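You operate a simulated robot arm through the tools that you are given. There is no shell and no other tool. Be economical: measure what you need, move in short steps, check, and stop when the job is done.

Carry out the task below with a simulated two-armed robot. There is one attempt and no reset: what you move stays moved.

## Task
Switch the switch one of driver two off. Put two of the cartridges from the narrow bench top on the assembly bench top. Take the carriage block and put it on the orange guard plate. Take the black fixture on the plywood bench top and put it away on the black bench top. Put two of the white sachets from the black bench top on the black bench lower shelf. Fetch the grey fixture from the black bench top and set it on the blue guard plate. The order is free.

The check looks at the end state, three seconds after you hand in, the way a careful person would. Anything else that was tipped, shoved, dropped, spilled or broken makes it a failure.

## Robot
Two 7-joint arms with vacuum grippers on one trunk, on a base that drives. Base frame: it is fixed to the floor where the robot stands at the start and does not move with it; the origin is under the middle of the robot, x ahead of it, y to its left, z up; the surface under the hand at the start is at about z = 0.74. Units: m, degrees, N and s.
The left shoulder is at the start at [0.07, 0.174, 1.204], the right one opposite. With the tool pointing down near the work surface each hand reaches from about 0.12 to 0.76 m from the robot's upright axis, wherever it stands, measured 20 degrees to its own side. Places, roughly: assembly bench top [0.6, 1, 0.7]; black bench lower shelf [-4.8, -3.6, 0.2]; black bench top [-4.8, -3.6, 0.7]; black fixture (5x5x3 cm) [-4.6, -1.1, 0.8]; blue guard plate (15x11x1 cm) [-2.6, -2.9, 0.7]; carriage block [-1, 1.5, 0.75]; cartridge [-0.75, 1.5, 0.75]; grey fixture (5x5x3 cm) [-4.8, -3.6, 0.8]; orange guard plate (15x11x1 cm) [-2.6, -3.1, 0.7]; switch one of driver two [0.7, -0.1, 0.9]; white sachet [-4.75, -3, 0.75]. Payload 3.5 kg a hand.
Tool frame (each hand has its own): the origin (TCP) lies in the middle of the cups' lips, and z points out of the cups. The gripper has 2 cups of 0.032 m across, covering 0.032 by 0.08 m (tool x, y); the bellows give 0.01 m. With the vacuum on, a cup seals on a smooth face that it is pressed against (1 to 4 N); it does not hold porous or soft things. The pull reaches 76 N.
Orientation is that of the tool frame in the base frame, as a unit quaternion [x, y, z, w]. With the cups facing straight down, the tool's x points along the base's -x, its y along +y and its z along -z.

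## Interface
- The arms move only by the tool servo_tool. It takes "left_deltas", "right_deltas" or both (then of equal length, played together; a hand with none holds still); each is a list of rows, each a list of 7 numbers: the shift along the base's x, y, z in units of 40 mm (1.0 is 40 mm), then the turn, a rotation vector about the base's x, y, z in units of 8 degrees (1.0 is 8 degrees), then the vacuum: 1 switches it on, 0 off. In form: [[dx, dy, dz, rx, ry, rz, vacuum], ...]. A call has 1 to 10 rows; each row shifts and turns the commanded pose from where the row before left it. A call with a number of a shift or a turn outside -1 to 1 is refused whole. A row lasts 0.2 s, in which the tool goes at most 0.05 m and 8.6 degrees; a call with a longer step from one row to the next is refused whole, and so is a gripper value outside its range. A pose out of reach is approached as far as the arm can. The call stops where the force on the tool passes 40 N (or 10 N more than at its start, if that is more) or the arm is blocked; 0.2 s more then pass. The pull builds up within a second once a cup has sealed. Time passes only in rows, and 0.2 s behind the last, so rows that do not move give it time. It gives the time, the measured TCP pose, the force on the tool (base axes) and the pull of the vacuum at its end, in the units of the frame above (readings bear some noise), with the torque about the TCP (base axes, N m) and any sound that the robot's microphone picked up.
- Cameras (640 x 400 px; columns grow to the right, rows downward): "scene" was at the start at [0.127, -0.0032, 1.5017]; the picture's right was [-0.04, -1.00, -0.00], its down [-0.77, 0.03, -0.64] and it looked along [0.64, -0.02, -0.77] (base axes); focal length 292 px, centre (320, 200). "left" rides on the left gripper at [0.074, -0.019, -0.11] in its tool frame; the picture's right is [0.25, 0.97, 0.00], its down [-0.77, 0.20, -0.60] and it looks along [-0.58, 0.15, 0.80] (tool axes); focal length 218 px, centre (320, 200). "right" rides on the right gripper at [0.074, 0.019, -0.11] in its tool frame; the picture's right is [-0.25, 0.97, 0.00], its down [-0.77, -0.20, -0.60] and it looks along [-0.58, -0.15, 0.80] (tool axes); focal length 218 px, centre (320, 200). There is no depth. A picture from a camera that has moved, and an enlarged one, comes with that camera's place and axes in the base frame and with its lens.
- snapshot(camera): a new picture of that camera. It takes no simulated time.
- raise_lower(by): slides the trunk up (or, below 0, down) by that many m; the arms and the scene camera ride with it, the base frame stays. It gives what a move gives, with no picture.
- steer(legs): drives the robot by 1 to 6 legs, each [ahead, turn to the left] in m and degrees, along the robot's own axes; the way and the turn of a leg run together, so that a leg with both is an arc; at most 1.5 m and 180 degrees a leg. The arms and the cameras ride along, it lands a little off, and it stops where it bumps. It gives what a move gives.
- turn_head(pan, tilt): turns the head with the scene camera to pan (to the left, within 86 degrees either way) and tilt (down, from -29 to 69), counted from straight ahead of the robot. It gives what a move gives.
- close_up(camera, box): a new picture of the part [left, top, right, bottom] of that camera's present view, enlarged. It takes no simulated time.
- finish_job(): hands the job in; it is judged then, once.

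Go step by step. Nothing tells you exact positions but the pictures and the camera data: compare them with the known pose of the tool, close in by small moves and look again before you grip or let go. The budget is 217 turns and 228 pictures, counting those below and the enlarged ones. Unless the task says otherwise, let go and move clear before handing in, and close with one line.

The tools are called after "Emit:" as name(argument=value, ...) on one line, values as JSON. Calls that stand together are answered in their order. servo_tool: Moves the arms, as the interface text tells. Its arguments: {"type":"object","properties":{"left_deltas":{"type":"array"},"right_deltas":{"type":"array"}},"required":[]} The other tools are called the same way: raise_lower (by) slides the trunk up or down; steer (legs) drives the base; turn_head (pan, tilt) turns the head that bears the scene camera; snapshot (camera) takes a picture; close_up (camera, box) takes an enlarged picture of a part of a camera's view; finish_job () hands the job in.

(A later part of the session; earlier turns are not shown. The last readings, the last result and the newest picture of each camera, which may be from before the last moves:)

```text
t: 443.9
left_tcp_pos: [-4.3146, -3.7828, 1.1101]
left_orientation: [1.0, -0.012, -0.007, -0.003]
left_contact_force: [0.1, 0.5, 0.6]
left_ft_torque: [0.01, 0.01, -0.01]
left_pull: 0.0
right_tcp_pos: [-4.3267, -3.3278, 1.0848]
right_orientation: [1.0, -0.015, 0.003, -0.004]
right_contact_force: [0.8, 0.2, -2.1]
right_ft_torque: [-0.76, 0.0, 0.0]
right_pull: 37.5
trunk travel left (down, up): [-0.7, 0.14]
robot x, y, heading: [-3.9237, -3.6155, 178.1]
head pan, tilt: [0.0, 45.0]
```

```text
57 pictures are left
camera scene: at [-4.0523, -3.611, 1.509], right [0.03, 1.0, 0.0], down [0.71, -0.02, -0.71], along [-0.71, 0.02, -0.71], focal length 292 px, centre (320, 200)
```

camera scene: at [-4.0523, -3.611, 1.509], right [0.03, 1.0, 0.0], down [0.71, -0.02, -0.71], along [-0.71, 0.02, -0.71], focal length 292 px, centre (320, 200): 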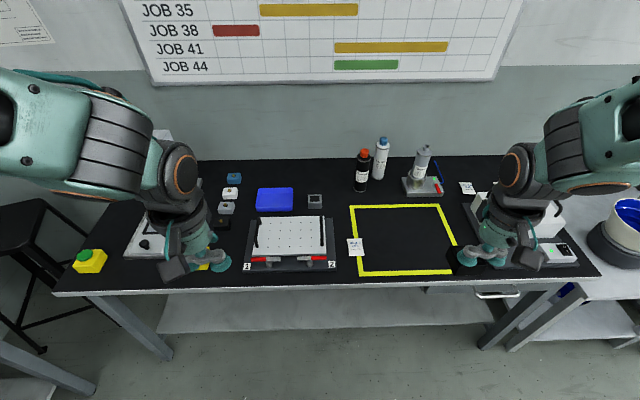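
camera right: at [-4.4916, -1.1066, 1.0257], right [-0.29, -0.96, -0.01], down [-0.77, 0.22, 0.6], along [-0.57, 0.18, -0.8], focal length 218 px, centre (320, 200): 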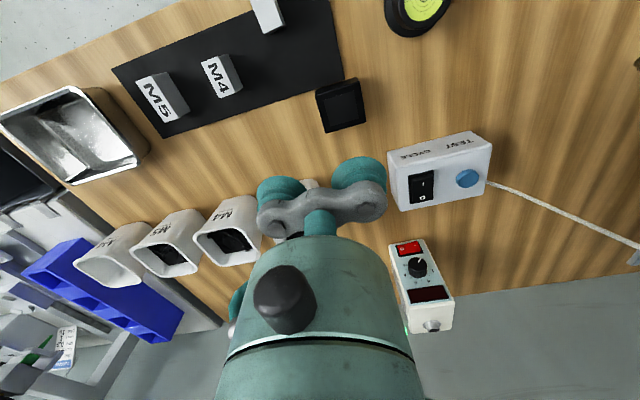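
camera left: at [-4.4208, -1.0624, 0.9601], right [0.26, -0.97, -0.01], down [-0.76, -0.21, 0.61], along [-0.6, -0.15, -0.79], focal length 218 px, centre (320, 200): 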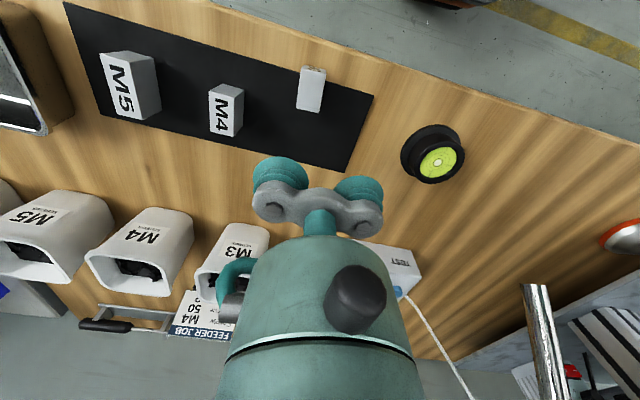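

I pick a clear spot inside the open area at about [-4.65, -3.38] for the black fixture and drive 0.15 m closer.

Emit:
steer(legs=[[0.15, 0]])

Emit:
servo_tool(right_deltas=[[-0.6, -0.08, -0.4, 0, 0, 0, 1], [-0.7, -0.08, -0.6, 0, 0, 0, 1], [-0.7, -0.08, -0.7, 0, 0, 0, 1], [-0.7, -0.08, -0.7, 0, 0, 0, 1], [-0.7, -0.08, -0.8, 0, 0, 0, 1], [-0.7, -0.08, -0.8, 0, 0, 0, 1], [0, 0, -0.9, 0, 0, 0, 1], [0, 0, -0.9, 0, 0, 0, 1], [0, 0, -0.7, 0, 0, 0, 1]])

Emit:
snapshot(camera="scene")

```text
t: 445.3
left_tcp_pos: [-4.4631, -3.7794, 1.1115]
left_orientation: [1.0, -0.011, -0.009, -0.003]
left_contact_force: [0.6, -0.4, -0.6]
left_ft_torque: [0.0, 0.0, -0.02]
left_pull: 0.1
right_tcp_pos: [-4.4778, -3.3237, 1.0848]
right_orientation: [1.0, -0.014, 0.002, -0.004]
right_contact_force: [-0.5, -1.1, -2.6]
right_ft_torque: [-0.7, 0.0, 0.0]
right_pull: 37.7
trunk travel left (down, up): [-0.7, 0.14]
robot x, y, heading: [-4.0763, -3.6066, 178.4]
head pan, tilt: [0.0, 45.0]
```

```text
t: 447.3
left_tcp_pos: [-4.4658, -3.7781, 1.111]
left_orientation: [1.0, -0.011, -0.007, -0.003]
left_contact_force: [-0.2, 0.2, 0.4]
left_ft_torque: [0.0, -0.02, 0.01]
left_pull: 0.1
right_tcp_pos: [-4.6446, -3.3431, 0.8238]
right_orientation: [1.0, -0.014, 0.003, -0.003]
right_contact_force: [-0.2, -0.8, -1.1]
right_ft_torque: [-0.75, 0.01, 0.0]
right_pull: 37.8
trunk travel left (down, up): [-0.7, 0.14]
robot x, y, heading: [-4.0724, -3.6108, 178.2]
head pan, tilt: [0.0, 45.0]
```

```text
56 pictures are left
camera scene: at [-4.2055, -3.6062, 1.509], right [0.03, 1.0, 0.0], down [0.71, -0.02, -0.71], along [-0.71, 0.02, -0.71], focal length 292 px, centre (320, 200)
```

scene: 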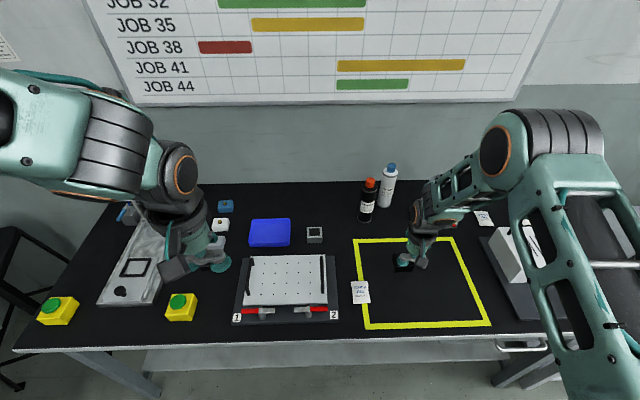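

Emit:
servo_tool(right_deltas=[[0, 0, -0.6, 0, 0, 0, 1], [0, 0, -0.4, 0, 0, 0, 1], [0, 0, -0.1, 0, 0, 0, 1], [0, 0, -0.1, 0, 0, 0, 1], [0, 0, -0.08, 0, 0, 0, 1], [0, 0, 0, 0, 0, 0, 1]])

```text
t: 448.7
left_tcp_pos: [-4.4655, -3.7792, 1.1099]
left_orientation: [1.0, -0.011, -0.008, -0.002]
left_contact_force: [0.0, -0.3, 0.7]
left_ft_torque: [0.05, 0.03, 0.0]
left_pull: 0.0
right_tcp_pos: [-4.6431, -3.3427, 0.7741]
right_orientation: [1.0, -0.014, 0.003, -0.004]
right_contact_force: [0.4, 0.2, -1.2]
right_ft_torque: [-0.74, 0.03, 0.01]
right_pull: 38.0
trunk travel left (down, up): [-0.7, 0.14]
robot x, y, heading: [-4.073, -3.6099, 178.0]
head pan, tilt: [0.0, 45.0]
```

Emit:
servo_tool(right_deltas=[[0, 0, -0.06, 0, 0, 0, 1], [0, 0, -0.06, 0, 0, 0, 1], [0, 0, -0.05, 0, 0, 0, 1], [0, 0, 0, 0, 0, 0, 1]])

```text
t: 449.7
left_tcp_pos: [-4.4633, -3.7789, 1.1125]
left_orientation: [1.0, -0.011, -0.009, -0.003]
left_contact_force: [0.5, -0.4, -0.3]
left_ft_torque: [0.02, 0.0, -0.03]
left_pull: 0.0
right_tcp_pos: [-4.6435, -3.3414, 0.7685]
right_orientation: [1.0, -0.014, 0.0, -0.003]
right_contact_force: [-5.8, 5.2, 22.4]
right_ft_torque: [-1.19, 0.05, -0.18]
right_pull: 37.8
trunk travel left (down, up): [-0.7, 0.14]
robot x, y, heading: [-4.0747, -3.6118, 178.1]
head pan, tilt: [0.0, 45.0]
```

Contact. Ease up, release and rise.

Emit:
servo_tool(right_deltas=[[0, 0, 0.05, 0, 0, 0, 1], [0, 0, 0, 0, 0, 0, 0], [0, 0, 0, 0, 0, 0, 0], [0, 0, 0, 0, 0, 0, 0], [0, 0, 0.1, 0, 0, 0, 0], [0, 0, 0.4, 0, 0, 0, 0], [0, 0, 0.9, 0, 0, 0, 0], [0, 0, 1, 0, 0, 0, 0], [0, 0, 1, 0, 0, 0, 0], [0, 0, 1, 0, 0, 0, 0]])

Emit:
snapshot(camera="right")

Emit:
turn_head(pan=-15, tilt=45)

Emit:
snapshot(camera="scene")

```text
t: 451.9
left_tcp_pos: [-4.4644, -3.7795, 1.1117]
left_orientation: [1.0, -0.01, -0.008, -0.003]
left_contact_force: [1.0, 0.2, 0.2]
left_ft_torque: [0.02, 0.01, 0.0]
left_pull: 0.0
right_tcp_pos: [-4.6405, -3.3417, 0.9461]
right_orientation: [1.0, -0.014, 0.002, -0.003]
right_contact_force: [0.2, -0.2, -0.6]
right_ft_torque: [-0.01, 0.05, 0.04]
right_pull: 0.0
trunk travel left (down, up): [-0.7, 0.14]
robot x, y, heading: [-4.0677, -3.61, 178.4]
head pan, tilt: [0.0, 45.0]
```

```text
55 pictures are left
camera right: at [-4.5673, -3.3634, 1.0574], right [-0.28, -0.96, -0.01], down [-0.77, 0.22, 0.6], along [-0.58, 0.17, -0.8], focal length 218 px, centre (320, 200)
```

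right: 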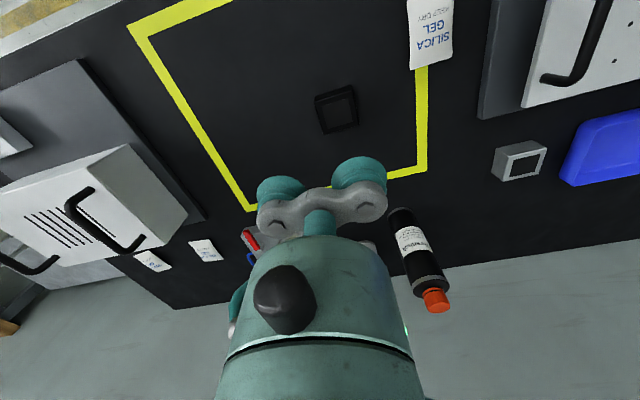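

```text
t: 452.7
left_tcp_pos: [-4.4652, -3.7791, 1.1093]
left_orientation: [1.0, -0.011, -0.008, -0.002]
left_contact_force: [0.2, -0.4, -0.1]
left_ft_torque: [0.0, -0.01, 0.03]
left_pull: 0.0
right_tcp_pos: [-4.6425, -3.3417, 0.9465]
right_orientation: [1.0, -0.014, 0.002, -0.003]
right_contact_force: [0.1, 0.5, 0.0]
right_ft_torque: [0.0, 0.0, 0.01]
right_pull: 0.0
trunk travel left (down, up): [-0.7, 0.14]
robot x, y, heading: [-4.0726, -3.6081, 178.5]
head pan, tilt: [-15.0, 45.0]
```

```text
54 pictures are left
camera scene: at [-4.2014, -3.5856, 1.509], right [0.29, 0.96, 0.0], down [0.68, -0.2, -0.71], along [-0.68, 0.2, -0.71], focal length 292 px, centre (320, 200)
```

scene: 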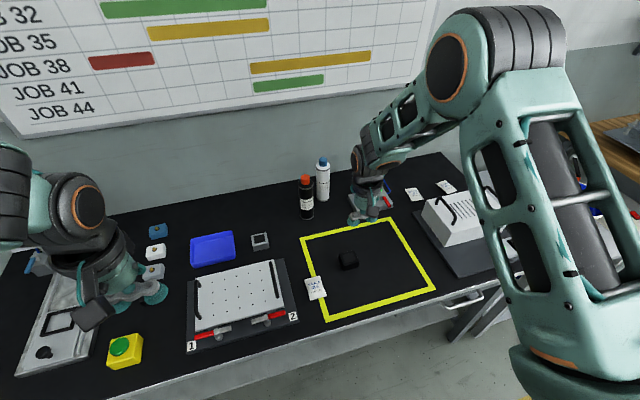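

The black fixture is on the black bench. Three silica sachets: one at about [-4.60, -3.483], two at the back right. I clear the right hand and take the near sachet with the left.

Emit:
servo_tool(right_deltas=[[0, 0, 1, 0, 0, 0, 0], [0.3, 0.2, 1, 0, 0, 0, 0], [0.6, 0.5, 0.8, 0, 0, 0, 0], [0.7, 0.5, 0.5, 0, 0, 0, 0], [0.7, 0.5, 0, 0, 0, 0, 0], [0.7, 0.5, 0, 0, 0, 0, 0], [0.7, 0.5, 0, 0, 0, 0, 0], [0.5, 0.3, 0, 0, 0, 0, 0]], left_deltas=[[0, 0, 0, 0, 0, 0, 0], [0, 0, 0, 0, 0, 0, 0], [0, 0, 0, 0, 0, 0, 0], [-0.6, 0.9, 0, 0, 0, 0, 0], [-0.6, 0.9, 0, 0, 0, 0, 0], [-0.6, 0.9, -0.3, 0, 0, 0, 0], [-0.6, 0.9, -0.5, 0, 0, 0, 0], [-0.6, 0.9, -0.5, 0, 0, 0, 0]])

Emit:
servo_tool(left_deltas=[[-0.3, 0.9, -0.7, 0, 0, 0, 0], [0, 0.9, -0.8, 0, 0, 0, 0], [0, 0.6, -0.9, 0, 0, 0, 0], [0, 0, -1, 0, 0, 0, 0], [0, 0, -0.8, 0, 0, 0, 0]])

Emit:
snapshot(camera="left")

```text
t: 454.5
left_tcp_pos: [-4.5836, -3.597, 1.0575]
left_orientation: [1.0, -0.011, -0.008, -0.003]
left_contact_force: [-1.0, 0.4, 0.3]
left_ft_torque: [-0.03, -0.02, 0.03]
left_pull: 0.0
right_tcp_pos: [-4.4757, -3.2201, 1.074]
right_orientation: [1.0, -0.014, 0.003, -0.003]
right_contact_force: [0.3, -0.1, 0.3]
right_ft_torque: [0.01, -0.03, -0.01]
right_pull: 0.2
trunk travel left (down, up): [-0.7, 0.14]
robot x, y, heading: [-4.0736, -3.6127, 178.2]
head pan, tilt: [-15.0, 45.0]
```

```text
t: 455.7
left_tcp_pos: [-4.5985, -3.502, 0.8887]
left_orientation: [1.0, -0.01, -0.008, -0.001]
left_contact_force: [0.4, 0.1, -0.3]
left_ft_torque: [0.02, 0.02, 0.0]
left_pull: 0.0
right_tcp_pos: [-4.4739, -3.222, 1.0765]
right_orientation: [1.0, -0.014, 0.003, -0.004]
right_contact_force: [-0.6, 0.1, -0.5]
right_ft_torque: [0.01, -0.03, 0.0]
right_pull: 0.0
trunk travel left (down, up): [-0.7, 0.14]
robot x, y, heading: [-4.0724, -3.6114, 178.1]
head pan, tilt: [-15.0, 45.0]
```

```text
53 pictures are left
camera left: at [-4.5234, -3.4843, 0.9984], right [0.23, -0.97, -0.01], down [-0.77, -0.19, 0.62], along [-0.6, -0.14, -0.79], focal length 218 px, centre (320, 200)
```

left: 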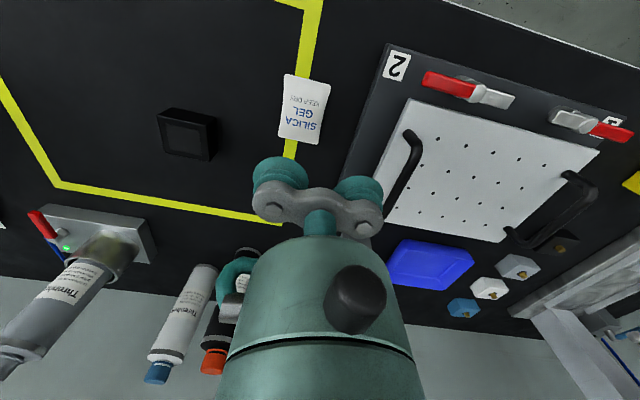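

Centred within 6 mm. I lower with vacuum on the sachet.

Emit:
servo_tool(left_deltas=[[0.15, -0.05, -0.9, 0, 0, 0, 0], [0, 0, -0.9, 0, 0, 0, 0], [0, 0, -0.9, 0, 0, 0, 0], [0, 0, -0.4, 0, 0, 0, 1], [0, 0, -0.15, 0, 0, 0, 1], [0, 0, -0.1, 0, 0, 0, 1], [0, 0, 0, 0, 0, 0, 1]])

Emit:
snapshot(camera="left")

```text
t: 457.3
left_tcp_pos: [-4.5928, -3.5038, 0.7569]
left_orientation: [1.0, -0.011, -0.008, -0.003]
left_contact_force: [1.6, -1.8, -2.2]
left_ft_torque: [0.84, -0.07, -0.02]
left_pull: 37.8
right_tcp_pos: [-4.4758, -3.2223, 1.0758]
right_orientation: [1.0, -0.014, 0.003, -0.004]
right_contact_force: [-0.6, -0.1, 0.2]
right_ft_torque: [0.04, 0.0, 0.0]
right_pull: 0.1
trunk travel left (down, up): [-0.7, 0.14]
robot x, y, heading: [-4.0722, -3.6088, 178.2]
head pan, tilt: [-15.0, 45.0]
```

```text
52 pictures are left
camera left: at [-4.5177, -3.4879, 0.8664], right [0.23, -0.97, -0.01], down [-0.77, -0.19, 0.61], along [-0.6, -0.14, -0.79], focal length 218 px, centre (320, 200)
```

left: 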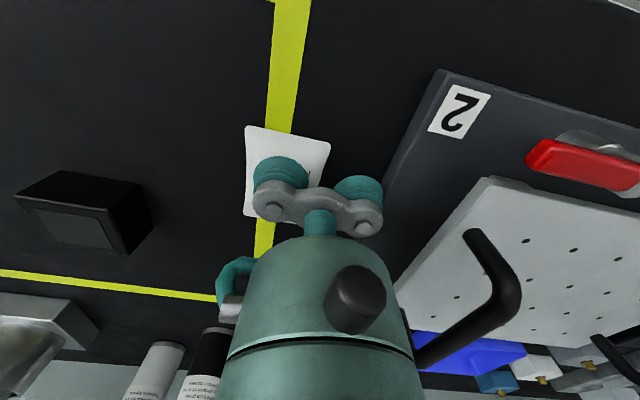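

Sealed. I lift it and tuck the left hand.

Emit:
servo_tool(left_deltas=[[0, 0, 0.4, 0, 0, 0, 1], [0, 0, 0.8, 0, 0, 0, 1], [0, 0, 1, 0, 0, 0, 1], [0, 0, 1, 0, 0, 0, 1], [0, 0, 1, 0, 0, 0, 1], [0, 0, 1, 0, 0, 0, 1], [0, 0, 1, 0, 0, 0, 1], [0.4, -0.6, 0.8, 0, 0, 0, 1], [0.6, -0.9, 0.4, 0, 0, 0, 1], [0.6, -0.9, 0, 0, 0, 0, 1]])

Emit:
servo_tool(left_deltas=[[0.6, -0.9, 0, 0, 0, 0, 1], [0.6, -0.9, 0, 0, 0, 0, 1], [0.6, -0.9, 0, 0, 0, 0, 1]])

Emit:
steer(legs=[[-0.25, 0], [0, -88], [0.5, 0], [0, 88], [0.29, 0]])

Emit:
turn_head(pan=-10, tilt=45)

Emit:
snapshot(camera="scene")

```text
t: 459.5
left_tcp_pos: [-4.5241, -3.6018, 1.0527]
left_orientation: [1.0, -0.01, -0.007, -0.003]
left_contact_force: [0.2, -0.5, 0.0]
left_ft_torque: [0.89, -0.01, -0.04]
left_pull: 38.0
right_tcp_pos: [-4.4745, -3.2232, 1.0774]
right_orientation: [1.0, -0.014, 0.003, -0.003]
right_contact_force: [-0.1, -0.3, 0.6]
right_ft_torque: [-0.03, 0.01, -0.03]
right_pull: 0.1
trunk travel left (down, up): [-0.7, 0.14]
robot x, y, heading: [-4.0718, -3.6081, 178.2]
head pan, tilt: [-15.0, 45.0]
```

```text
t: 460.3
left_tcp_pos: [-4.4543, -3.7093, 1.0514]
left_orientation: [1.0, -0.011, -0.009, -0.002]
left_contact_force: [0.1, -0.8, 0.6]
left_ft_torque: [0.92, -0.05, -0.05]
left_pull: 37.8
right_tcp_pos: [-4.4753, -3.2219, 1.0766]
right_orientation: [1.0, -0.014, 0.002, -0.004]
right_contact_force: [0.0, 0.1, -1.0]
right_ft_torque: [0.0, 0.0, -0.02]
right_pull: 0.0
trunk travel left (down, up): [-0.7, 0.14]
robot x, y, heading: [-4.0704, -3.6115, 178.0]
head pan, tilt: [-15.0, 45.0]
```

```text
t: 473.8
left_tcp_pos: [-4.4871, -3.2098, 1.0523]
left_orientation: [1.0, -0.007, -0.008, -0.002]
left_contact_force: [0.2, 0.5, -0.7]
left_ft_torque: [0.89, -0.01, -0.03]
left_pull: 37.7
right_tcp_pos: [-4.5105, -2.7226, 1.0763]
right_orientation: [1.0, -0.011, 0.002, -0.003]
right_contact_force: [-0.2, -0.1, 0.6]
right_ft_torque: [0.02, -0.03, -0.03]
right_pull: 0.0
trunk travel left (down, up): [-0.7, 0.14]
robot x, y, heading: [-4.1085, -3.1074, 178.6]
head pan, tilt: [-15.0, 45.0]
```

```text
t: 474.4
left_tcp_pos: [-4.4868, -3.2091, 1.0521]
left_orientation: [1.0, -0.007, -0.008, -0.002]
left_contact_force: [0.1, -1.0, -0.9]
left_ft_torque: [0.87, 0.03, 0.0]
left_pull: 37.3
right_tcp_pos: [-4.5116, -2.7226, 1.0766]
right_orientation: [1.0, -0.012, 0.003, -0.003]
right_contact_force: [0.2, -0.4, -0.3]
right_ft_torque: [0.01, -0.03, 0.03]
right_pull: 0.0
trunk travel left (down, up): [-0.7, 0.14]
robot x, y, heading: [-4.103, -3.1103, 178.3]
head pan, tilt: [-10.0, 45.0]
```

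```text
51 pictures are left
camera scene: at [-4.2368, -3.0915, 1.509], right [0.2, 0.98, 0.0], down [0.69, -0.14, -0.71], along [-0.69, 0.14, -0.71], focal length 292 px, centre (320, 200)
```

scene: 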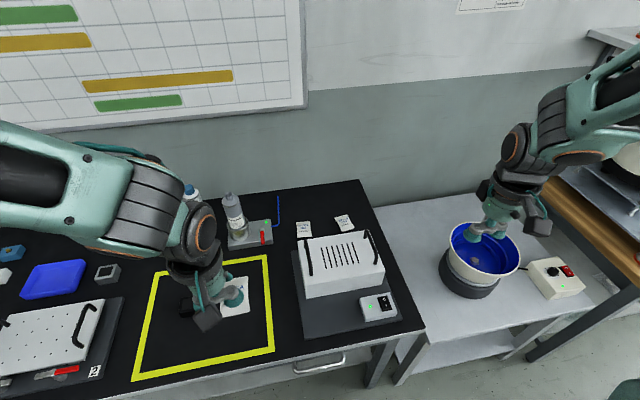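

Two sachets at about [-4.857, -3.02] and [-4.854, -2.88]. I bring the right hand over the first one, then lower the trunk a bit for reach.

Emit:
servo_tool(right_deltas=[[-0.86, -0.8, 0, 0, 0, 0, 0], [-0.86, -0.8, 0, 0, 0, 0, 0], [-0.86, -0.8, 0, 0, 0, 0, 0], [-0.86, -0.8, 0, 0, 0, 0, 0], [-0.86, -0.8, 0, 0, 0, 0, 0], [-0.86, -0.8, 0, 0, 0, 0, 0], [-0.86, -0.8, 0, 0, 0, 0, 0], [-0.86, -0.8, 0, 0, 0, 0, 0], [-0.6, -0.8, 0, 0, 0, 0, 0], [-0.2, -0.8, 0, 0, 0, 0, 0]])

Emit:
raise_lower(by=-0.12)

Emit:
snapshot(camera="right")

```text
t: 476.6
left_tcp_pos: [-4.4883, -3.211, 1.0529]
left_orientation: [1.0, -0.006, -0.008, -0.004]
left_contact_force: [0.9, 0.4, 0.5]
left_ft_torque: [0.93, -0.02, 0.0]
left_pull: 37.5
right_tcp_pos: [-4.8204, -3.0441, 1.0757]
right_orientation: [1.0, -0.011, 0.002, -0.003]
right_contact_force: [0.3, -1.1, 0.4]
right_ft_torque: [0.02, 0.0, -0.01]
right_pull: 0.0
trunk travel left (down, up): [-0.7, 0.14]
robot x, y, heading: [-4.1065, -3.1095, 178.7]
head pan, tilt: [-10.0, 45.0]
```

```text
t: 478.1
left_tcp_pos: [-4.4868, -3.2106, 0.9326]
left_orientation: [1.0, -0.007, -0.008, -0.003]
left_contact_force: [-0.1, 0.1, -0.8]
left_ft_torque: [0.93, 0.01, -0.06]
left_pull: 37.7
right_tcp_pos: [-4.8202, -3.0425, 0.9556]
right_orientation: [1.0, -0.011, 0.003, -0.004]
right_contact_force: [-0.1, 0.2, 0.1]
right_ft_torque: [0.01, -0.01, -0.01]
right_pull: 0.2
trunk travel left (down, up): [-0.58, 0.26]
robot x, y, heading: [-4.1078, -3.1076, 178.6]
head pan, tilt: [-10.0, 45.0]
```

```text
50 pictures are left
camera right: at [-4.7471, -3.0645, 1.0668], right [-0.27, -0.96, -0.01], down [-0.77, 0.21, 0.6], along [-0.58, 0.17, -0.8], focal length 218 px, centre (320, 200)
```

right: 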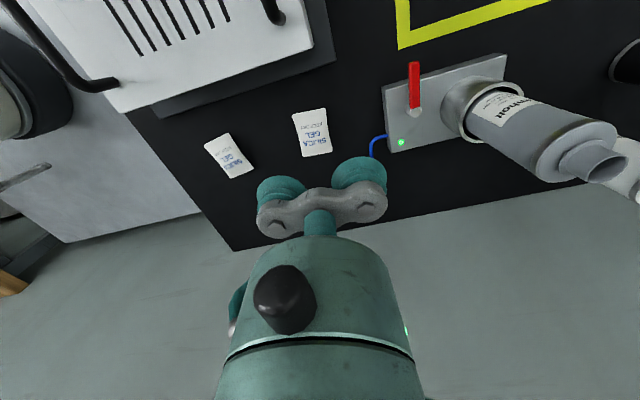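

Emit:
servo_tool(right_deltas=[[-0.45, -0.05, -0.5, 0, 0, 0, 0], [-0.42, 0, -0.7, 0, 0, 0, 0], [0, 0, -0.9, 0, 0, 0, 0], [0, 0, -0.9, 0, 0, 0, 0], [0, 0, -0.5, 0, 0, 0, 0], [0, 0, 0, 0, 0, 0, 0]])

Emit:
snapshot(camera="right")

```text
t: 479.5
left_tcp_pos: [-4.4876, -3.2104, 0.931]
left_orientation: [1.0, -0.006, -0.007, -0.002]
left_contact_force: [0.4, -0.3, -0.3]
left_ft_torque: [0.94, -0.03, -0.01]
left_pull: 38.1
right_tcp_pos: [-4.8367, -3.0367, 0.825]
right_orientation: [1.0, -0.012, 0.002, -0.003]
right_contact_force: [-1.1, -0.1, 0.3]
right_ft_torque: [-0.02, 0.01, -0.01]
right_pull: 0.0
right hand out of reach, approached as far as the arm can: row 2
trunk travel left (down, up): [-0.58, 0.26]
robot x, y, heading: [-4.1053, -3.1054, 178.5]
head pan, tilt: [-10.0, 45.0]
```

```text
49 pictures are left
camera right: at [-4.7635, -3.0588, 0.9351], right [-0.27, -0.96, -0.01], down [-0.77, 0.21, 0.6], along [-0.58, 0.17, -0.8], focal length 218 px, centre (320, 200)
```

right: 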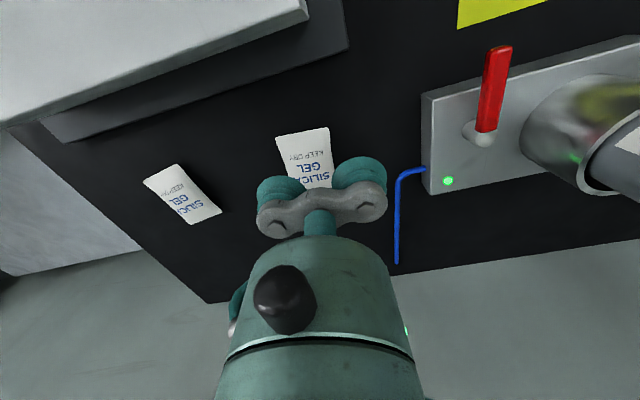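

Emit:
servo_tool(right_deltas=[[0, -0.1, 0.8, 0, 0, 0, 0], [0, -0.05, 0.7, 0, 0, 0, 0]])

Emit:
raise_lower(by=-0.08)

Emit:
servo_tool(right_deltas=[[-0.2, 0, 0, 0, 0, 0, 0], [-0.2, 0, 0, 0, 0, 0, 0], [0, 0, -0.4, 0, 0, 0, 0], [0, 0, 0, 0, 0, 0, 0]])

Emit:
close_up(camera="right", box=[220, 100, 400, 220])

```text
t: 480.1
left_tcp_pos: [-4.4868, -3.2096, 0.9329]
left_orientation: [1.0, -0.007, -0.008, -0.003]
left_contact_force: [-0.5, -0.4, -0.1]
left_ft_torque: [0.91, -0.03, -0.01]
left_pull: 37.7
right_tcp_pos: [-4.8378, -3.0422, 0.8853]
right_orientation: [1.0, -0.012, 0.003, -0.003]
right_contact_force: [-0.1, -0.4, 0.2]
right_ft_torque: [0.0, -0.02, 0.0]
right_pull: 0.0
trunk travel left (down, up): [-0.58, 0.26]
robot x, y, heading: [-4.1069, -3.1116, 178.9]
head pan, tilt: [-10.0, 45.0]
```

```text
t: 481.3
left_tcp_pos: [-4.487, -3.2101, 0.8527]
left_orientation: [1.0, -0.008, -0.008, -0.003]
left_contact_force: [-0.2, 0.4, 0.4]
left_ft_torque: [0.92, -0.01, 0.01]
left_pull: 37.6
right_tcp_pos: [-4.8375, -3.0419, 0.8044]
right_orientation: [1.0, -0.012, 0.002, -0.003]
right_contact_force: [-0.4, 0.3, 0.5]
right_ft_torque: [0.01, 0.0, -0.02]
right_pull: 0.0
trunk travel left (down, up): [-0.5, 0.34]
robot x, y, heading: [-4.1076, -3.1079, 178.5]
head pan, tilt: [-10.0, 45.0]
```

```text
t: 482.3
left_tcp_pos: [-4.4868, -3.2108, 0.8513]
left_orientation: [1.0, -0.007, -0.008, -0.003]
left_contact_force: [-0.5, 0.4, -0.5]
left_ft_torque: [0.87, 0.04, 0.05]
left_pull: 38.1
right_tcp_pos: [-4.8384, -3.0431, 0.7882]
right_orientation: [1.0, -0.011, 0.003, -0.004]
right_contact_force: [1.3, -0.7, 0.6]
right_ft_torque: [-0.01, 0.01, -0.02]
right_pull: 0.0
right hand out of reach, approached as far as the arm can: row 1, 2
trunk travel left (down, up): [-0.5, 0.34]
robot x, y, heading: [-4.1049, -3.1076, 178.9]
head pan, tilt: [-10.0, 45.0]
```

```text
3.33 times, centred on (310, 160) of right
camera zoom: at [-4.7644, -3.0645, 0.8988], right [-0.27, -0.96, -0.01], down [-0.77, 0.21, 0.6], along [-0.58, 0.17, -0.8], focal length 728 px, centre (353, 333)
```

zoom: 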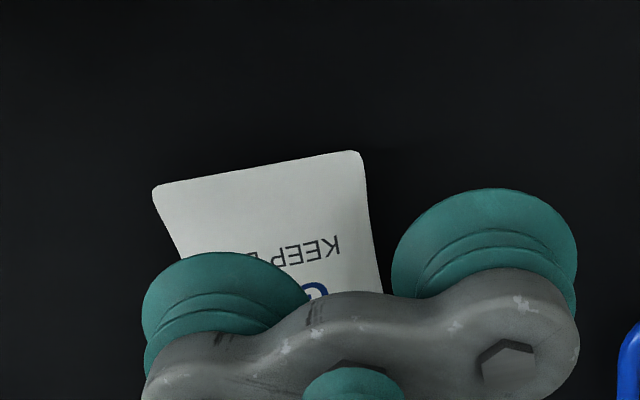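

The arm is at its forward limit; I yaw the hand 45° so that the cup reaches further.

Emit:
servo_tool(right_deltas=[[0, 0, 0, 0, 0, 0.94, 0], [0, 0, 0, 0, 0, 0.94, 0], [0, 0, 0, 0, 0, 0.94, 0], [0, 0, 0, 0, 0, 0.94, 0], [0, 0, 0, 0, 0, 0.94, 0], [0, 0, 0, 0, 0, 0.94, 0], [0, 0, 0, 0, 0, 0, 0]])

Emit:
snapshot(camera="right")

```text
t: 483.9
left_tcp_pos: [-4.4884, -3.2095, 0.8522]
left_orientation: [1.0, -0.006, -0.007, -0.003]
left_contact_force: [0.8, 0.1, -1.2]
left_ft_torque: [0.9, 0.0, 0.0]
left_pull: 37.4
right_tcp_pos: [-4.837, -3.0434, 0.7897]
right_orientation: [0.927, 0.374, 0.001, -0.005]
right_contact_force: [0.0, 1.3, -0.2]
right_ft_torque: [-0.03, 0.01, 0.01]
right_pull: 0.1
trunk travel left (down, up): [-0.5, 0.34]
robot x, y, heading: [-4.107, -3.1079, 178.5]
head pan, tilt: [-10.0, 45.0]
```

```text
47 pictures are left
camera right: at [-4.7705, -3.0062, 0.8994], right [0.49, -0.87, -0.01], down [-0.69, -0.39, 0.6], along [-0.53, -0.29, -0.8], focal length 218 px, centre (320, 200)
```

right: 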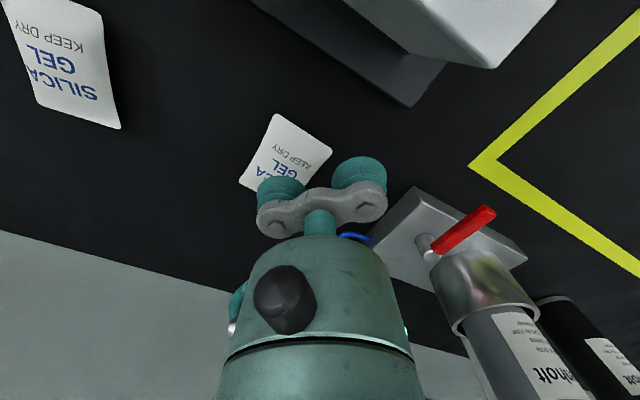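

Well placed now. I lower with vacuum.

Emit:
servo_tool(right_deltas=[[0.09, 0.09, -0.4, 0, 0, 0, 1], [0, 0, -0.3, 0, 0, 0, 1], [0, 0, -0.15, 0, 0, 0, 1], [0, 0, -0.1, 0, 0, 0, 1], [0, 0, -0.08, 0, 0, 0, 1], [0, 0, 0, 0, 0, 0, 1], [0, 0, 0, 0, 0, 0, 1]])

```text
t: 485.5
left_tcp_pos: [-4.4853, -3.2109, 0.8528]
left_orientation: [1.0, -0.006, -0.009, -0.001]
left_contact_force: [0.1, 1.0, -0.6]
left_ft_torque: [0.91, 0.01, 0.0]
left_pull: 38.1
right_tcp_pos: [-4.8327, -3.0383, 0.7512]
right_orientation: [0.928, 0.373, -0.002, -0.005]
right_contact_force: [-12.9, 1.7, 28.7]
right_ft_torque: [0.59, 0.61, 0.11]
right_pull: 37.7
trunk travel left (down, up): [-0.5, 0.34]
robot x, y, heading: [-4.1066, -3.1061, 178.6]
head pan, tilt: [-10.0, 45.0]
```

Sealed. I lift and draw the hand back, restoring the yaw.

Emit:
servo_tool(right_deltas=[[0, 0, 0.3, 0, 0, 0, 1], [0, 0, 0.8, 0, 0, 0, 1], [0, 0, 1, 0, 0, 0, 1], [0, 0, 1, 0, 0, 0, 1], [0, 0, 1, 0, 0, 0, 1], [0, 0, 1, 0, 0, 0, 1], [0.2, 0.2, 0.9, 0, 0, -0.5, 1], [0.7, 0.4, 0.3, 0, 0, -0.8, 1], [0.8, 0.5, 0, 0, 0, -0.8, 1], [0.8, 0.5, 0, 0, 0, -0.8, 1]])

Emit:
servo_tool(right_deltas=[[0.9, 0.5, 0, 0, 0, -0.8, 1], [0.9, 0.5, 0, 0, 0, -0.8, 1], [0.9, 0.5, 0, 0, 0, -0.8, 1], [0.9, 0.4, 0, 0, 0, -0.4, 1], [0.8, 0.2, 0, 0, 0, 0, 1]])

Emit:
snapshot(camera="scene")

```text
t: 487.7
left_tcp_pos: [-4.4864, -3.2089, 0.8531]
left_orientation: [1.0, -0.007, -0.009, -0.003]
left_contact_force: [-0.2, -0.1, 0.3]
left_ft_torque: [0.91, -0.05, 0.04]
left_pull: 38.3
right_tcp_pos: [-4.7241, -2.975, 0.9977]
right_orientation: [0.984, 0.179, 0.001, -0.003]
right_contact_force: [0.6, 0.0, -0.3]
right_ft_torque: [0.71, 0.31, 0.04]
right_pull: 37.9
right hand out of reach, approached as far as the arm can: row 6
trunk travel left (down, up): [-0.5, 0.34]
robot x, y, heading: [-4.1073, -3.1105, 178.7]
head pan, tilt: [-10.0, 45.0]
```

```text
t: 488.9
left_tcp_pos: [-4.4878, -3.2114, 0.8511]
left_orientation: [1.0, -0.008, -0.008, -0.004]
left_contact_force: [-0.3, 0.8, 0.1]
left_ft_torque: [0.95, -0.02, -0.02]
left_pull: 38.1
right_tcp_pos: [-4.556, -2.8931, 0.9941]
right_orientation: [1.0, -0.016, 0.003, -0.004]
right_contact_force: [0.5, -0.6, 0.3]
right_ft_torque: [0.8, -0.06, 0.02]
right_pull: 37.5
right hand out of reach, approached as far as the arm can: row 5
trunk travel left (down, up): [-0.5, 0.34]
robot x, y, heading: [-4.1095, -3.1055, 178.6]
head pan, tilt: [-10.0, 45.0]
```

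```text
46 pictures are left
camera scene: at [-4.2361, -3.0941, 1.3091], right [0.2, 0.98, 0.0], down [0.69, -0.14, -0.71], along [-0.69, 0.14, -0.71], focal length 292 px, centre (320, 200)
```

scene: 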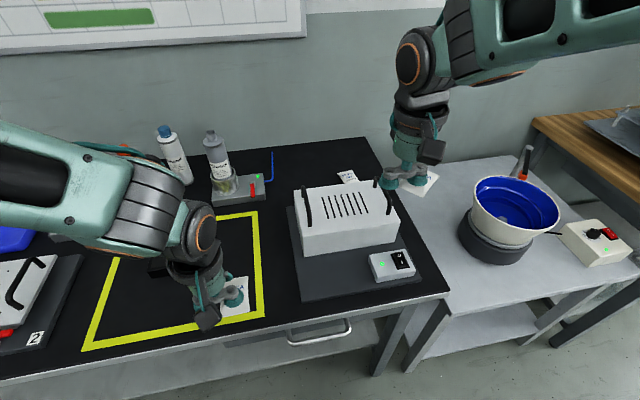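

Both sachets are held. I back off, shift to y ≈ -3.5 where no drawer hangs, and face the bench again.

Emit:
steer(legs=[[-0.22, 0], [0, 88], [0.4, 0], [0, -88]])

Emit:
servo_tool(right_deltas=[[0.5, 0, -0.3, 0, 0, 0, 1], [0.5, 0, -0.4, 0, 0, 0, 1], [0.5, 0, -0.4, 0, 0, 0, 1], [0.4, 0, -0.4, 0, 0, 0, 1], [0.3, 0, -0.4, 0, 0, 0, 1]], left_deltas=[[0, -0.5, 0, 0, 0, 0, 1], [0.2, -0.6, 0, 0, 0, 0, 1], [0.2, -0.6, 0, 0, 0, 0, 1], [0.2, -0.5, 0, 0, 0, 0, 1], [0, -0.4, 0, 0, 0, 0, 1]])

Emit:
turn_head(pan=0, tilt=50)

Emit:
snapshot(camera="scene")

```text
t: 500.1
left_tcp_pos: [-4.2912, -3.6248, 0.8522]
left_orientation: [1.0, 0.003, -0.009, -0.002]
left_contact_force: [0.7, 0.7, 0.0]
left_ft_torque: [0.91, 0.02, -0.01]
left_pull: 38.0
right_tcp_pos: [-4.3653, -3.3081, 0.9946]
right_orientation: [1.0, -0.007, 0.004, -0.004]
right_contact_force: [0.0, 0.2, -1.4]
right_ft_torque: [0.78, -0.06, 0.01]
right_pull: 37.7
trunk travel left (down, up): [-0.5, 0.34]
robot x, y, heading: [-3.911, -3.5156, 179.9]
head pan, tilt: [-10.0, 45.0]
```

```text
t: 501.3
left_tcp_pos: [-4.2665, -3.7288, 0.85]
left_orientation: [1.0, 0.002, -0.008, -0.002]
left_contact_force: [0.3, 0.5, -0.2]
left_ft_torque: [0.92, 0.01, -0.02]
left_pull: 37.9
right_tcp_pos: [-4.2884, -3.3025, 0.91]
right_orientation: [1.0, -0.013, 0.009, 0.013]
right_contact_force: [-0.6, -0.4, -0.5]
right_ft_torque: [0.77, -0.03, 0.02]
right_pull: 38.0
right hand out of reach, approached as far as the arm can: row 3, 4
trunk travel left (down, up): [-0.5, 0.34]
robot x, y, heading: [-3.9132, -3.5138, 179.5]
head pan, tilt: [-10.0, 45.0]
```

```text
t: 502.0
left_tcp_pos: [-4.2669, -3.728, 0.8513]
left_orientation: [1.0, 0.002, -0.008, -0.002]
left_contact_force: [-0.4, 0.0, -0.5]
left_ft_torque: [0.9, -0.04, -0.04]
left_pull: 37.1
right_tcp_pos: [-4.2881, -3.3036, 0.9128]
right_orientation: [1.0, -0.011, 0.005, 0.013]
right_contact_force: [0.8, -0.4, -0.7]
right_ft_torque: [0.8, -0.01, 0.05]
right_pull: 37.7
trunk travel left (down, up): [-0.5, 0.34]
robot x, y, heading: [-3.9116, -3.5175, 179.5]
head pan, tilt: [0.0, 50.0]
```

```text
45 pictures are left
camera scene: at [-4.039, -3.5166, 1.3022], right [0.01, 1.0, 0.0], down [0.77, -0.01, -0.64], along [-0.64, 0.0, -0.77], focal length 292 px, centre (320, 200)
```

scene: 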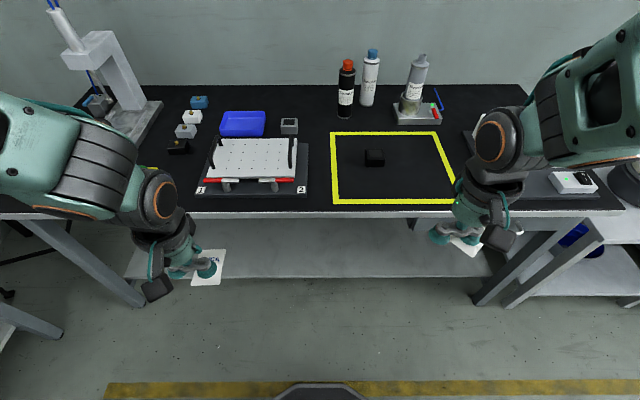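

Elbows are in front of the bench edge. I back 6 cm more and lower the trunk.

Emit:
steer(legs=[[-0.06, 0]])

Emit:
raise_lower(by=-0.4)

Emit:
raise_lower(by=-0.09)

Emit:
turn_head(pan=0, tilt=30)

Emit:
snapshot(camera="scene")

```text
t: 503.0
left_tcp_pos: [-4.206, -3.7292, 0.8513]
left_orientation: [1.0, 0.002, -0.009, -0.003]
left_contact_force: [1.0, -1.2, -0.4]
left_ft_torque: [0.88, 0.02, -0.03]
left_pull: 37.9
right_tcp_pos: [-4.2281, -3.3053, 0.9142]
right_orientation: [1.0, -0.008, 0.003, 0.013]
right_contact_force: [0.1, 0.0, -0.8]
right_ft_torque: [0.78, 0.02, 0.04]
right_pull: 37.8
trunk travel left (down, up): [-0.5, 0.34]
robot x, y, heading: [-3.8501, -3.5172, 179.7]
head pan, tilt: [0.0, 50.0]
```

```text
t: 506.8
left_tcp_pos: [-4.2065, -3.7279, 0.4507]
left_orientation: [1.0, 0.001, -0.007, -0.003]
left_contact_force: [0.7, -0.1, -0.9]
left_ft_torque: [0.9, 0.04, 0.0]
left_pull: 38.3
right_tcp_pos: [-4.229, -3.305, 0.514]
right_orientation: [1.0, -0.009, 0.003, 0.016]
right_contact_force: [-0.3, -0.8, 0.4]
right_ft_torque: [0.78, -0.02, 0.01]
right_pull: 38.1
trunk travel left (down, up): [-0.1, 0.74]
robot x, y, heading: [-3.8513, -3.5189, 179.5]
head pan, tilt: [0.0, 50.0]
```

```text
t: 508.1
left_tcp_pos: [-4.2066, -3.7284, 0.3619]
left_orientation: [1.0, 0.002, -0.008, -0.002]
left_contact_force: [-0.2, 0.4, -0.3]
left_ft_torque: [0.92, -0.02, -0.02]
left_pull: 37.8
right_tcp_pos: [-4.2285, -3.3048, 0.4241]
right_orientation: [1.0, -0.007, 0.002, 0.015]
right_contact_force: [0.1, 0.0, -0.4]
right_ft_torque: [0.78, 0.0, 0.01]
right_pull: 38.6
trunk travel left (down, up): [-0.01, 0.83]
robot x, y, heading: [-3.8539, -3.5121, 179.9]
head pan, tilt: [0.0, 50.0]
```

```text
t: 508.9
left_tcp_pos: [-4.2063, -3.7284, 0.3603]
left_orientation: [1.0, 0.002, -0.008, -0.003]
left_contact_force: [-0.8, 0.5, 0.0]
left_ft_torque: [0.9, 0.0, 0.0]
left_pull: 38.0
right_tcp_pos: [-4.2284, -3.3052, 0.4237]
right_orientation: [1.0, -0.008, 0.003, 0.015]
right_contact_force: [1.4, -0.2, -1.0]
right_ft_torque: [0.78, -0.02, 0.02]
right_pull: 38.2
trunk travel left (down, up): [-0.01, 0.83]
robot x, y, heading: [-3.8472, -3.5175, 179.7]
head pan, tilt: [0.0, 30.0]
```

```text
44 pictures are left
camera scene: at [-3.9922, -3.5169, 0.8416], right [0.01, 1.0, 0.0], down [0.5, 0.0, -0.87], along [-0.87, 0.01, -0.5], focal length 292 px, centre (320, 200)
```

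scene: 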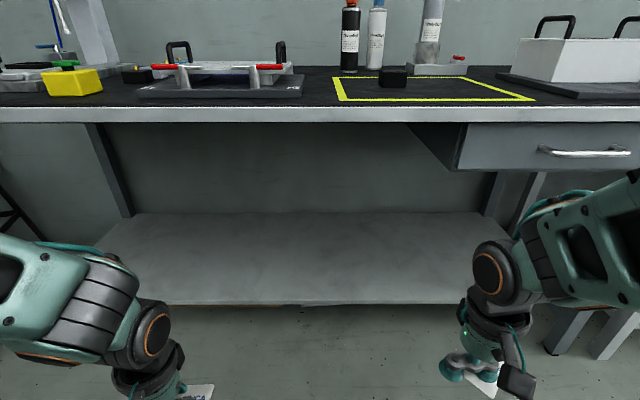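

The shelf front is near x = -4.54, the drawer hangs right of y ≈ -3.3. I lower the hands, shift the right one left, and drive in 0.2 m.

Emit:
servo_tool(right_deltas=[[0, -0.5, -0.6, 0, 0, 0, 1], [0, -0.6, -0.7, 0, 0, 0, 1], [0, -0.6, -0.7, 0, 0, 0, 1], [0, -0.6, -0.7, 0, 0, 0, 1], [0, -0.6, -0.4, 0, 0, 0, 1]], left_deltas=[[0, 0.3, -0.3, 0, 0, 0, 1], [0, 0.4, -0.4, 0, 0, 0, 1], [0, 0.4, -0.4, 0, 0, 0, 1], [0, 0.4, -0.4, 0, 0, 0, 1], [0, 0.3, 0, 0, 0, 0, 1]])

Emit:
steer(legs=[[0.2, 0]])

Emit:
snapshot(camera="scene")

```text
t: 510.1
left_tcp_pos: [-4.2083, -3.6546, 0.3004]
left_orientation: [1.0, 0.001, -0.007, -0.003]
left_contact_force: [-0.6, 0.5, -0.6]
left_ft_torque: [0.94, -0.02, -0.03]
left_pull: 38.1
right_tcp_pos: [-4.2346, -3.4262, 0.316]
right_orientation: [0.999, -0.019, -0.007, 0.039]
right_contact_force: [0.1, -0.4, -0.1]
right_ft_torque: [0.8, -0.01, 0.02]
right_pull: 38.2
trunk travel left (down, up): [-0.01, 0.83]
robot x, y, heading: [-3.8506, -3.516, 179.9]
head pan, tilt: [0.0, 30.0]
```

```text
t: 511.7
left_tcp_pos: [-4.4082, -3.6548, 0.3005]
left_orientation: [1.0, 0.002, -0.008, -0.002]
left_contact_force: [0.2, 0.1, -0.2]
left_ft_torque: [0.91, -0.01, -0.04]
left_pull: 37.9
right_tcp_pos: [-4.4344, -3.4224, 0.311]
right_orientation: [0.999, -0.023, 0.001, 0.039]
right_contact_force: [0.2, -1.1, -0.4]
right_ft_torque: [0.79, 0.01, 0.01]
right_pull: 38.1
trunk travel left (down, up): [-0.01, 0.83]
robot x, y, heading: [-4.0546, -3.5144, 179.6]
head pan, tilt: [0.0, 30.0]
```

```text
43 pictures are left
camera scene: at [-4.1928, -3.5155, 0.8417], right [0.01, 1.0, 0.0], down [0.5, 0.0, -0.87], along [-0.87, 0.01, -0.5], focal length 292 px, centre (320, 200)
```

scene: 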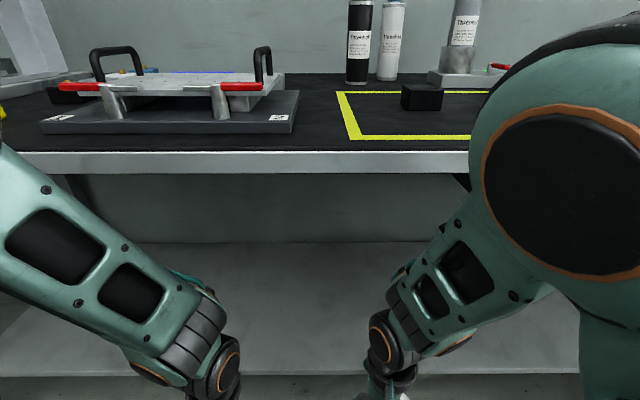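

The left forearm has clear room under the top. I extend the left hand first, staying low.

Emit:
servo_tool(left_deltas=[[0, 0, -0.6, 0, 0, 0, 1], [0, 0, -0.6, 0, 0, 0, 1], [-0.6, 0, 0, 0, 0, 0, 1], [-0.7, 0, 0, 0, 0, 0, 1], [-0.7, 0, 0, 0, 0, 0, 1], [-0.7, 0, 0, 0, 0, 0, 1]])

Emit:
snapshot(camera="scene")

Emit:
snapshot(camera="left")

```text
t: 513.1
left_tcp_pos: [-4.5178, -3.6525, 0.2535]
left_orientation: [1.0, 0.002, -0.007, -0.003]
left_contact_force: [0.2, -0.5, 0.1]
left_ft_torque: [0.9, 0.04, -0.01]
left_pull: 37.4
right_tcp_pos: [-4.4352, -3.4231, 0.3113]
right_orientation: [0.999, -0.024, 0.0, 0.043]
right_contact_force: [0.2, 0.0, -0.2]
right_ft_torque: [0.75, -0.02, 0.03]
right_pull: 37.7
trunk travel left (down, up): [-0.01, 0.83]
robot x, y, heading: [-4.0521, -3.5174, 179.5]
head pan, tilt: [0.0, 30.0]
```

```text
42 pictures are left
camera scene: at [-4.1929, -3.5155, 0.8417], right [0.01, 1.0, 0.0], down [0.5, 0.0, -0.87], along [-0.87, 0.01, -0.5], focal length 292 px, centre (320, 200)
```

scene: 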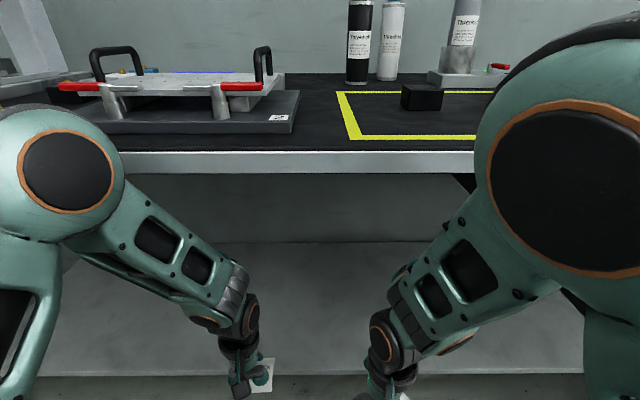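

```text
41 pictures are left
camera left: at [-4.4432, -3.6346, 0.3624], right [0.26, -0.97, -0.01], down [-0.76, -0.21, 0.62], along [-0.6, -0.15, -0.79], focal length 218 px, centre (320, 200)
```

left: 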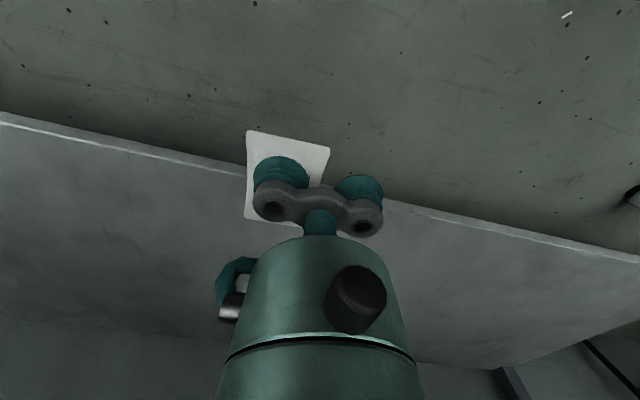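

The elbows come close to the bench edge. I back up 0.17 m and instead reach with straighter, lower arms.

Emit:
steer(legs=[[-0.17, 0]])

Emit:
servo_tool(left_deltas=[[-0.7, 0, 0, 0, 0, 0, 1], [-0.7, 0, 0, 0, 0, 0, 1], [-0.7, 0, 0, 0, 0, 0, 1], [-0.7, 0, 0, 0, 0, 0, 1], [-0.7, 0, 0, 0, 0, 0, 1]])

Emit:
snapshot(camera="scene")

```text
t: 514.5
left_tcp_pos: [-4.3461, -3.6553, 0.2525]
left_orientation: [1.0, 0.002, -0.008, -0.002]
left_contact_force: [-0.8, 0.3, -0.2]
left_ft_torque: [0.89, 0.03, -0.01]
left_pull: 37.8
right_tcp_pos: [-4.2635, -3.4227, 0.3117]
right_orientation: [0.999, -0.025, 0.0, 0.043]
right_contact_force: [0.9, -0.2, -0.4]
right_ft_torque: [0.81, 0.0, -0.02]
right_pull: 37.8
trunk travel left (down, up): [-0.01, 0.83]
robot x, y, heading: [-3.8838, -3.5176, 179.7]
head pan, tilt: [0.0, 30.0]
```

```text
t: 515.8
left_tcp_pos: [-4.4867, -3.652, 0.2525]
left_orientation: [1.0, 0.002, -0.007, -0.002]
left_contact_force: [-0.6, 0.1, 0.4]
left_ft_torque: [0.9, 0.02, 0.03]
left_pull: 37.7
right_tcp_pos: [-4.265, -3.4234, 0.3124]
right_orientation: [0.999, -0.024, 0.0, 0.043]
right_contact_force: [0.0, -0.1, -0.9]
right_ft_torque: [0.8, -0.03, 0.01]
right_pull: 37.3
trunk travel left (down, up): [-0.01, 0.83]
robot x, y, heading: [-3.8857, -3.5176, 179.6]
head pan, tilt: [0.0, 30.0]
```

```text
40 pictures are left
camera scene: at [-4.0232, -3.5166, 0.8417], right [0.01, 1.0, 0.0], down [0.5, 0.0, -0.87], along [-0.87, 0.01, -0.5], focal length 292 px, centre (320, 200)
```

scene: 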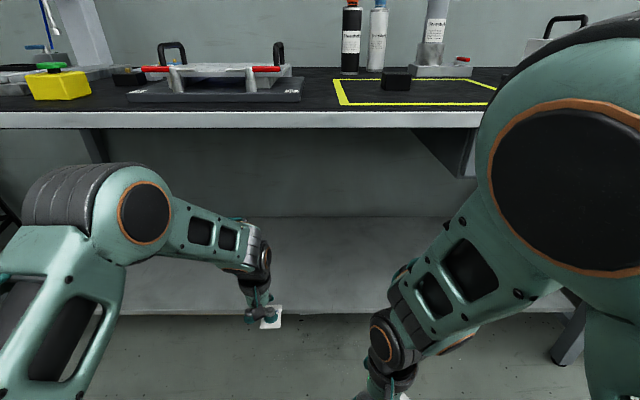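

Good: the elbow is now below the bench top. I extend another 0.11 m.

Emit:
servo_tool(left_deltas=[[-0.6, 0, 0, 0, 0, 0, 1], [-0.7, 0, 0, 0, 0, 0, 1], [-0.7, 0, 0, 0, 0, 0, 1], [-0.7, 0, 0, 0, 0, 0, 1]])

Emit:
snapshot(camera="left")

Emit:
snapshot(camera="scene")

```text
t: 516.8
left_tcp_pos: [-4.5949, -3.6533, 0.2547]
left_orientation: [1.0, 0.001, -0.008, -0.004]
left_contact_force: [-0.3, 0.5, -0.2]
left_ft_torque: [0.92, -0.04, -0.03]
left_pull: 37.7
right_tcp_pos: [-4.2655, -3.4247, 0.3129]
right_orientation: [0.999, -0.024, 0.0, 0.044]
right_contact_force: [-0.3, -0.8, 0.1]
right_ft_torque: [0.81, -0.05, 0.03]
right_pull: 37.5
trunk travel left (down, up): [-0.01, 0.83]
robot x, y, heading: [-3.8835, -3.518, 179.7]
head pan, tilt: [0.0, 30.0]
```

```text
39 pictures are left
camera left: at [-4.5205, -3.6354, 0.3633], right [0.26, -0.97, -0.01], down [-0.76, -0.21, 0.62], along [-0.6, -0.15, -0.79], focal length 218 px, centre (320, 200)
```

left: 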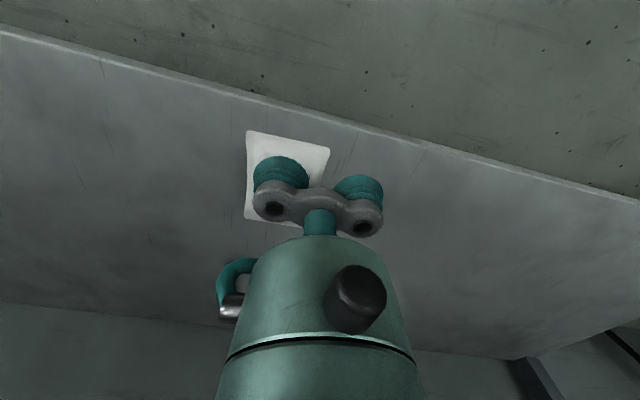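

```text
38 pictures are left
camera scene: at [-4.0232, -3.5166, 0.8417], right [0.01, 1.0, 0.0], down [0.5, 0.0, -0.87], along [-0.87, 0.01, -0.5], focal length 292 px, centre (320, 200)
```

scene: 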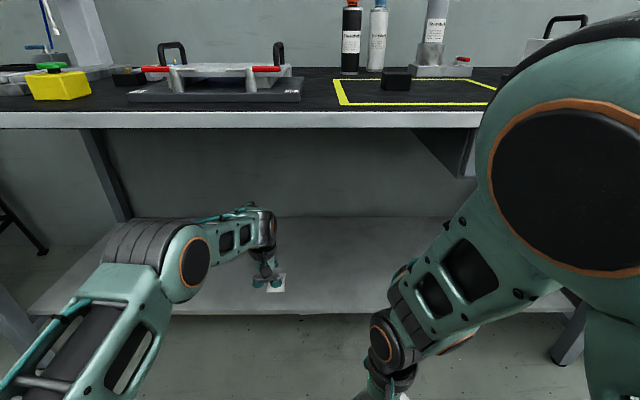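

The sachet is over the shelf. I go a little deeper and lower until contact.

Emit:
servo_tool(left_deltas=[[-0.4, 0, -0.2, 0, 0, 0, 1], [0, 0, -0.3, 0, 0, 0, 1], [0, 0, -0.2, 0, 0, 0, 1], [0, 0, -0.15, 0, 0, 0, 1], [0, 0, -0.15, 0, 0, 0, 1], [0, 0, 0, 0, 0, 0, 1]])

```text
t: 518.1
left_tcp_pos: [-4.6096, -3.6551, 0.2123]
left_orientation: [1.0, 0.002, -0.007, -0.002]
left_contact_force: [0.2, 0.0, -1.2]
left_ft_torque: [0.92, -0.01, 0.0]
left_pull: 37.6
right_tcp_pos: [-4.2651, -3.4234, 0.3124]
right_orientation: [0.999, -0.025, 0.0, 0.044]
right_contact_force: [0.5, 0.7, 0.1]
right_ft_torque: [0.77, -0.07, 0.0]
right_pull: 37.3
trunk travel left (down, up): [-0.01, 0.83]
robot x, y, heading: [-3.8865, -3.5179, 179.7]
head pan, tilt: [0.0, 30.0]
```

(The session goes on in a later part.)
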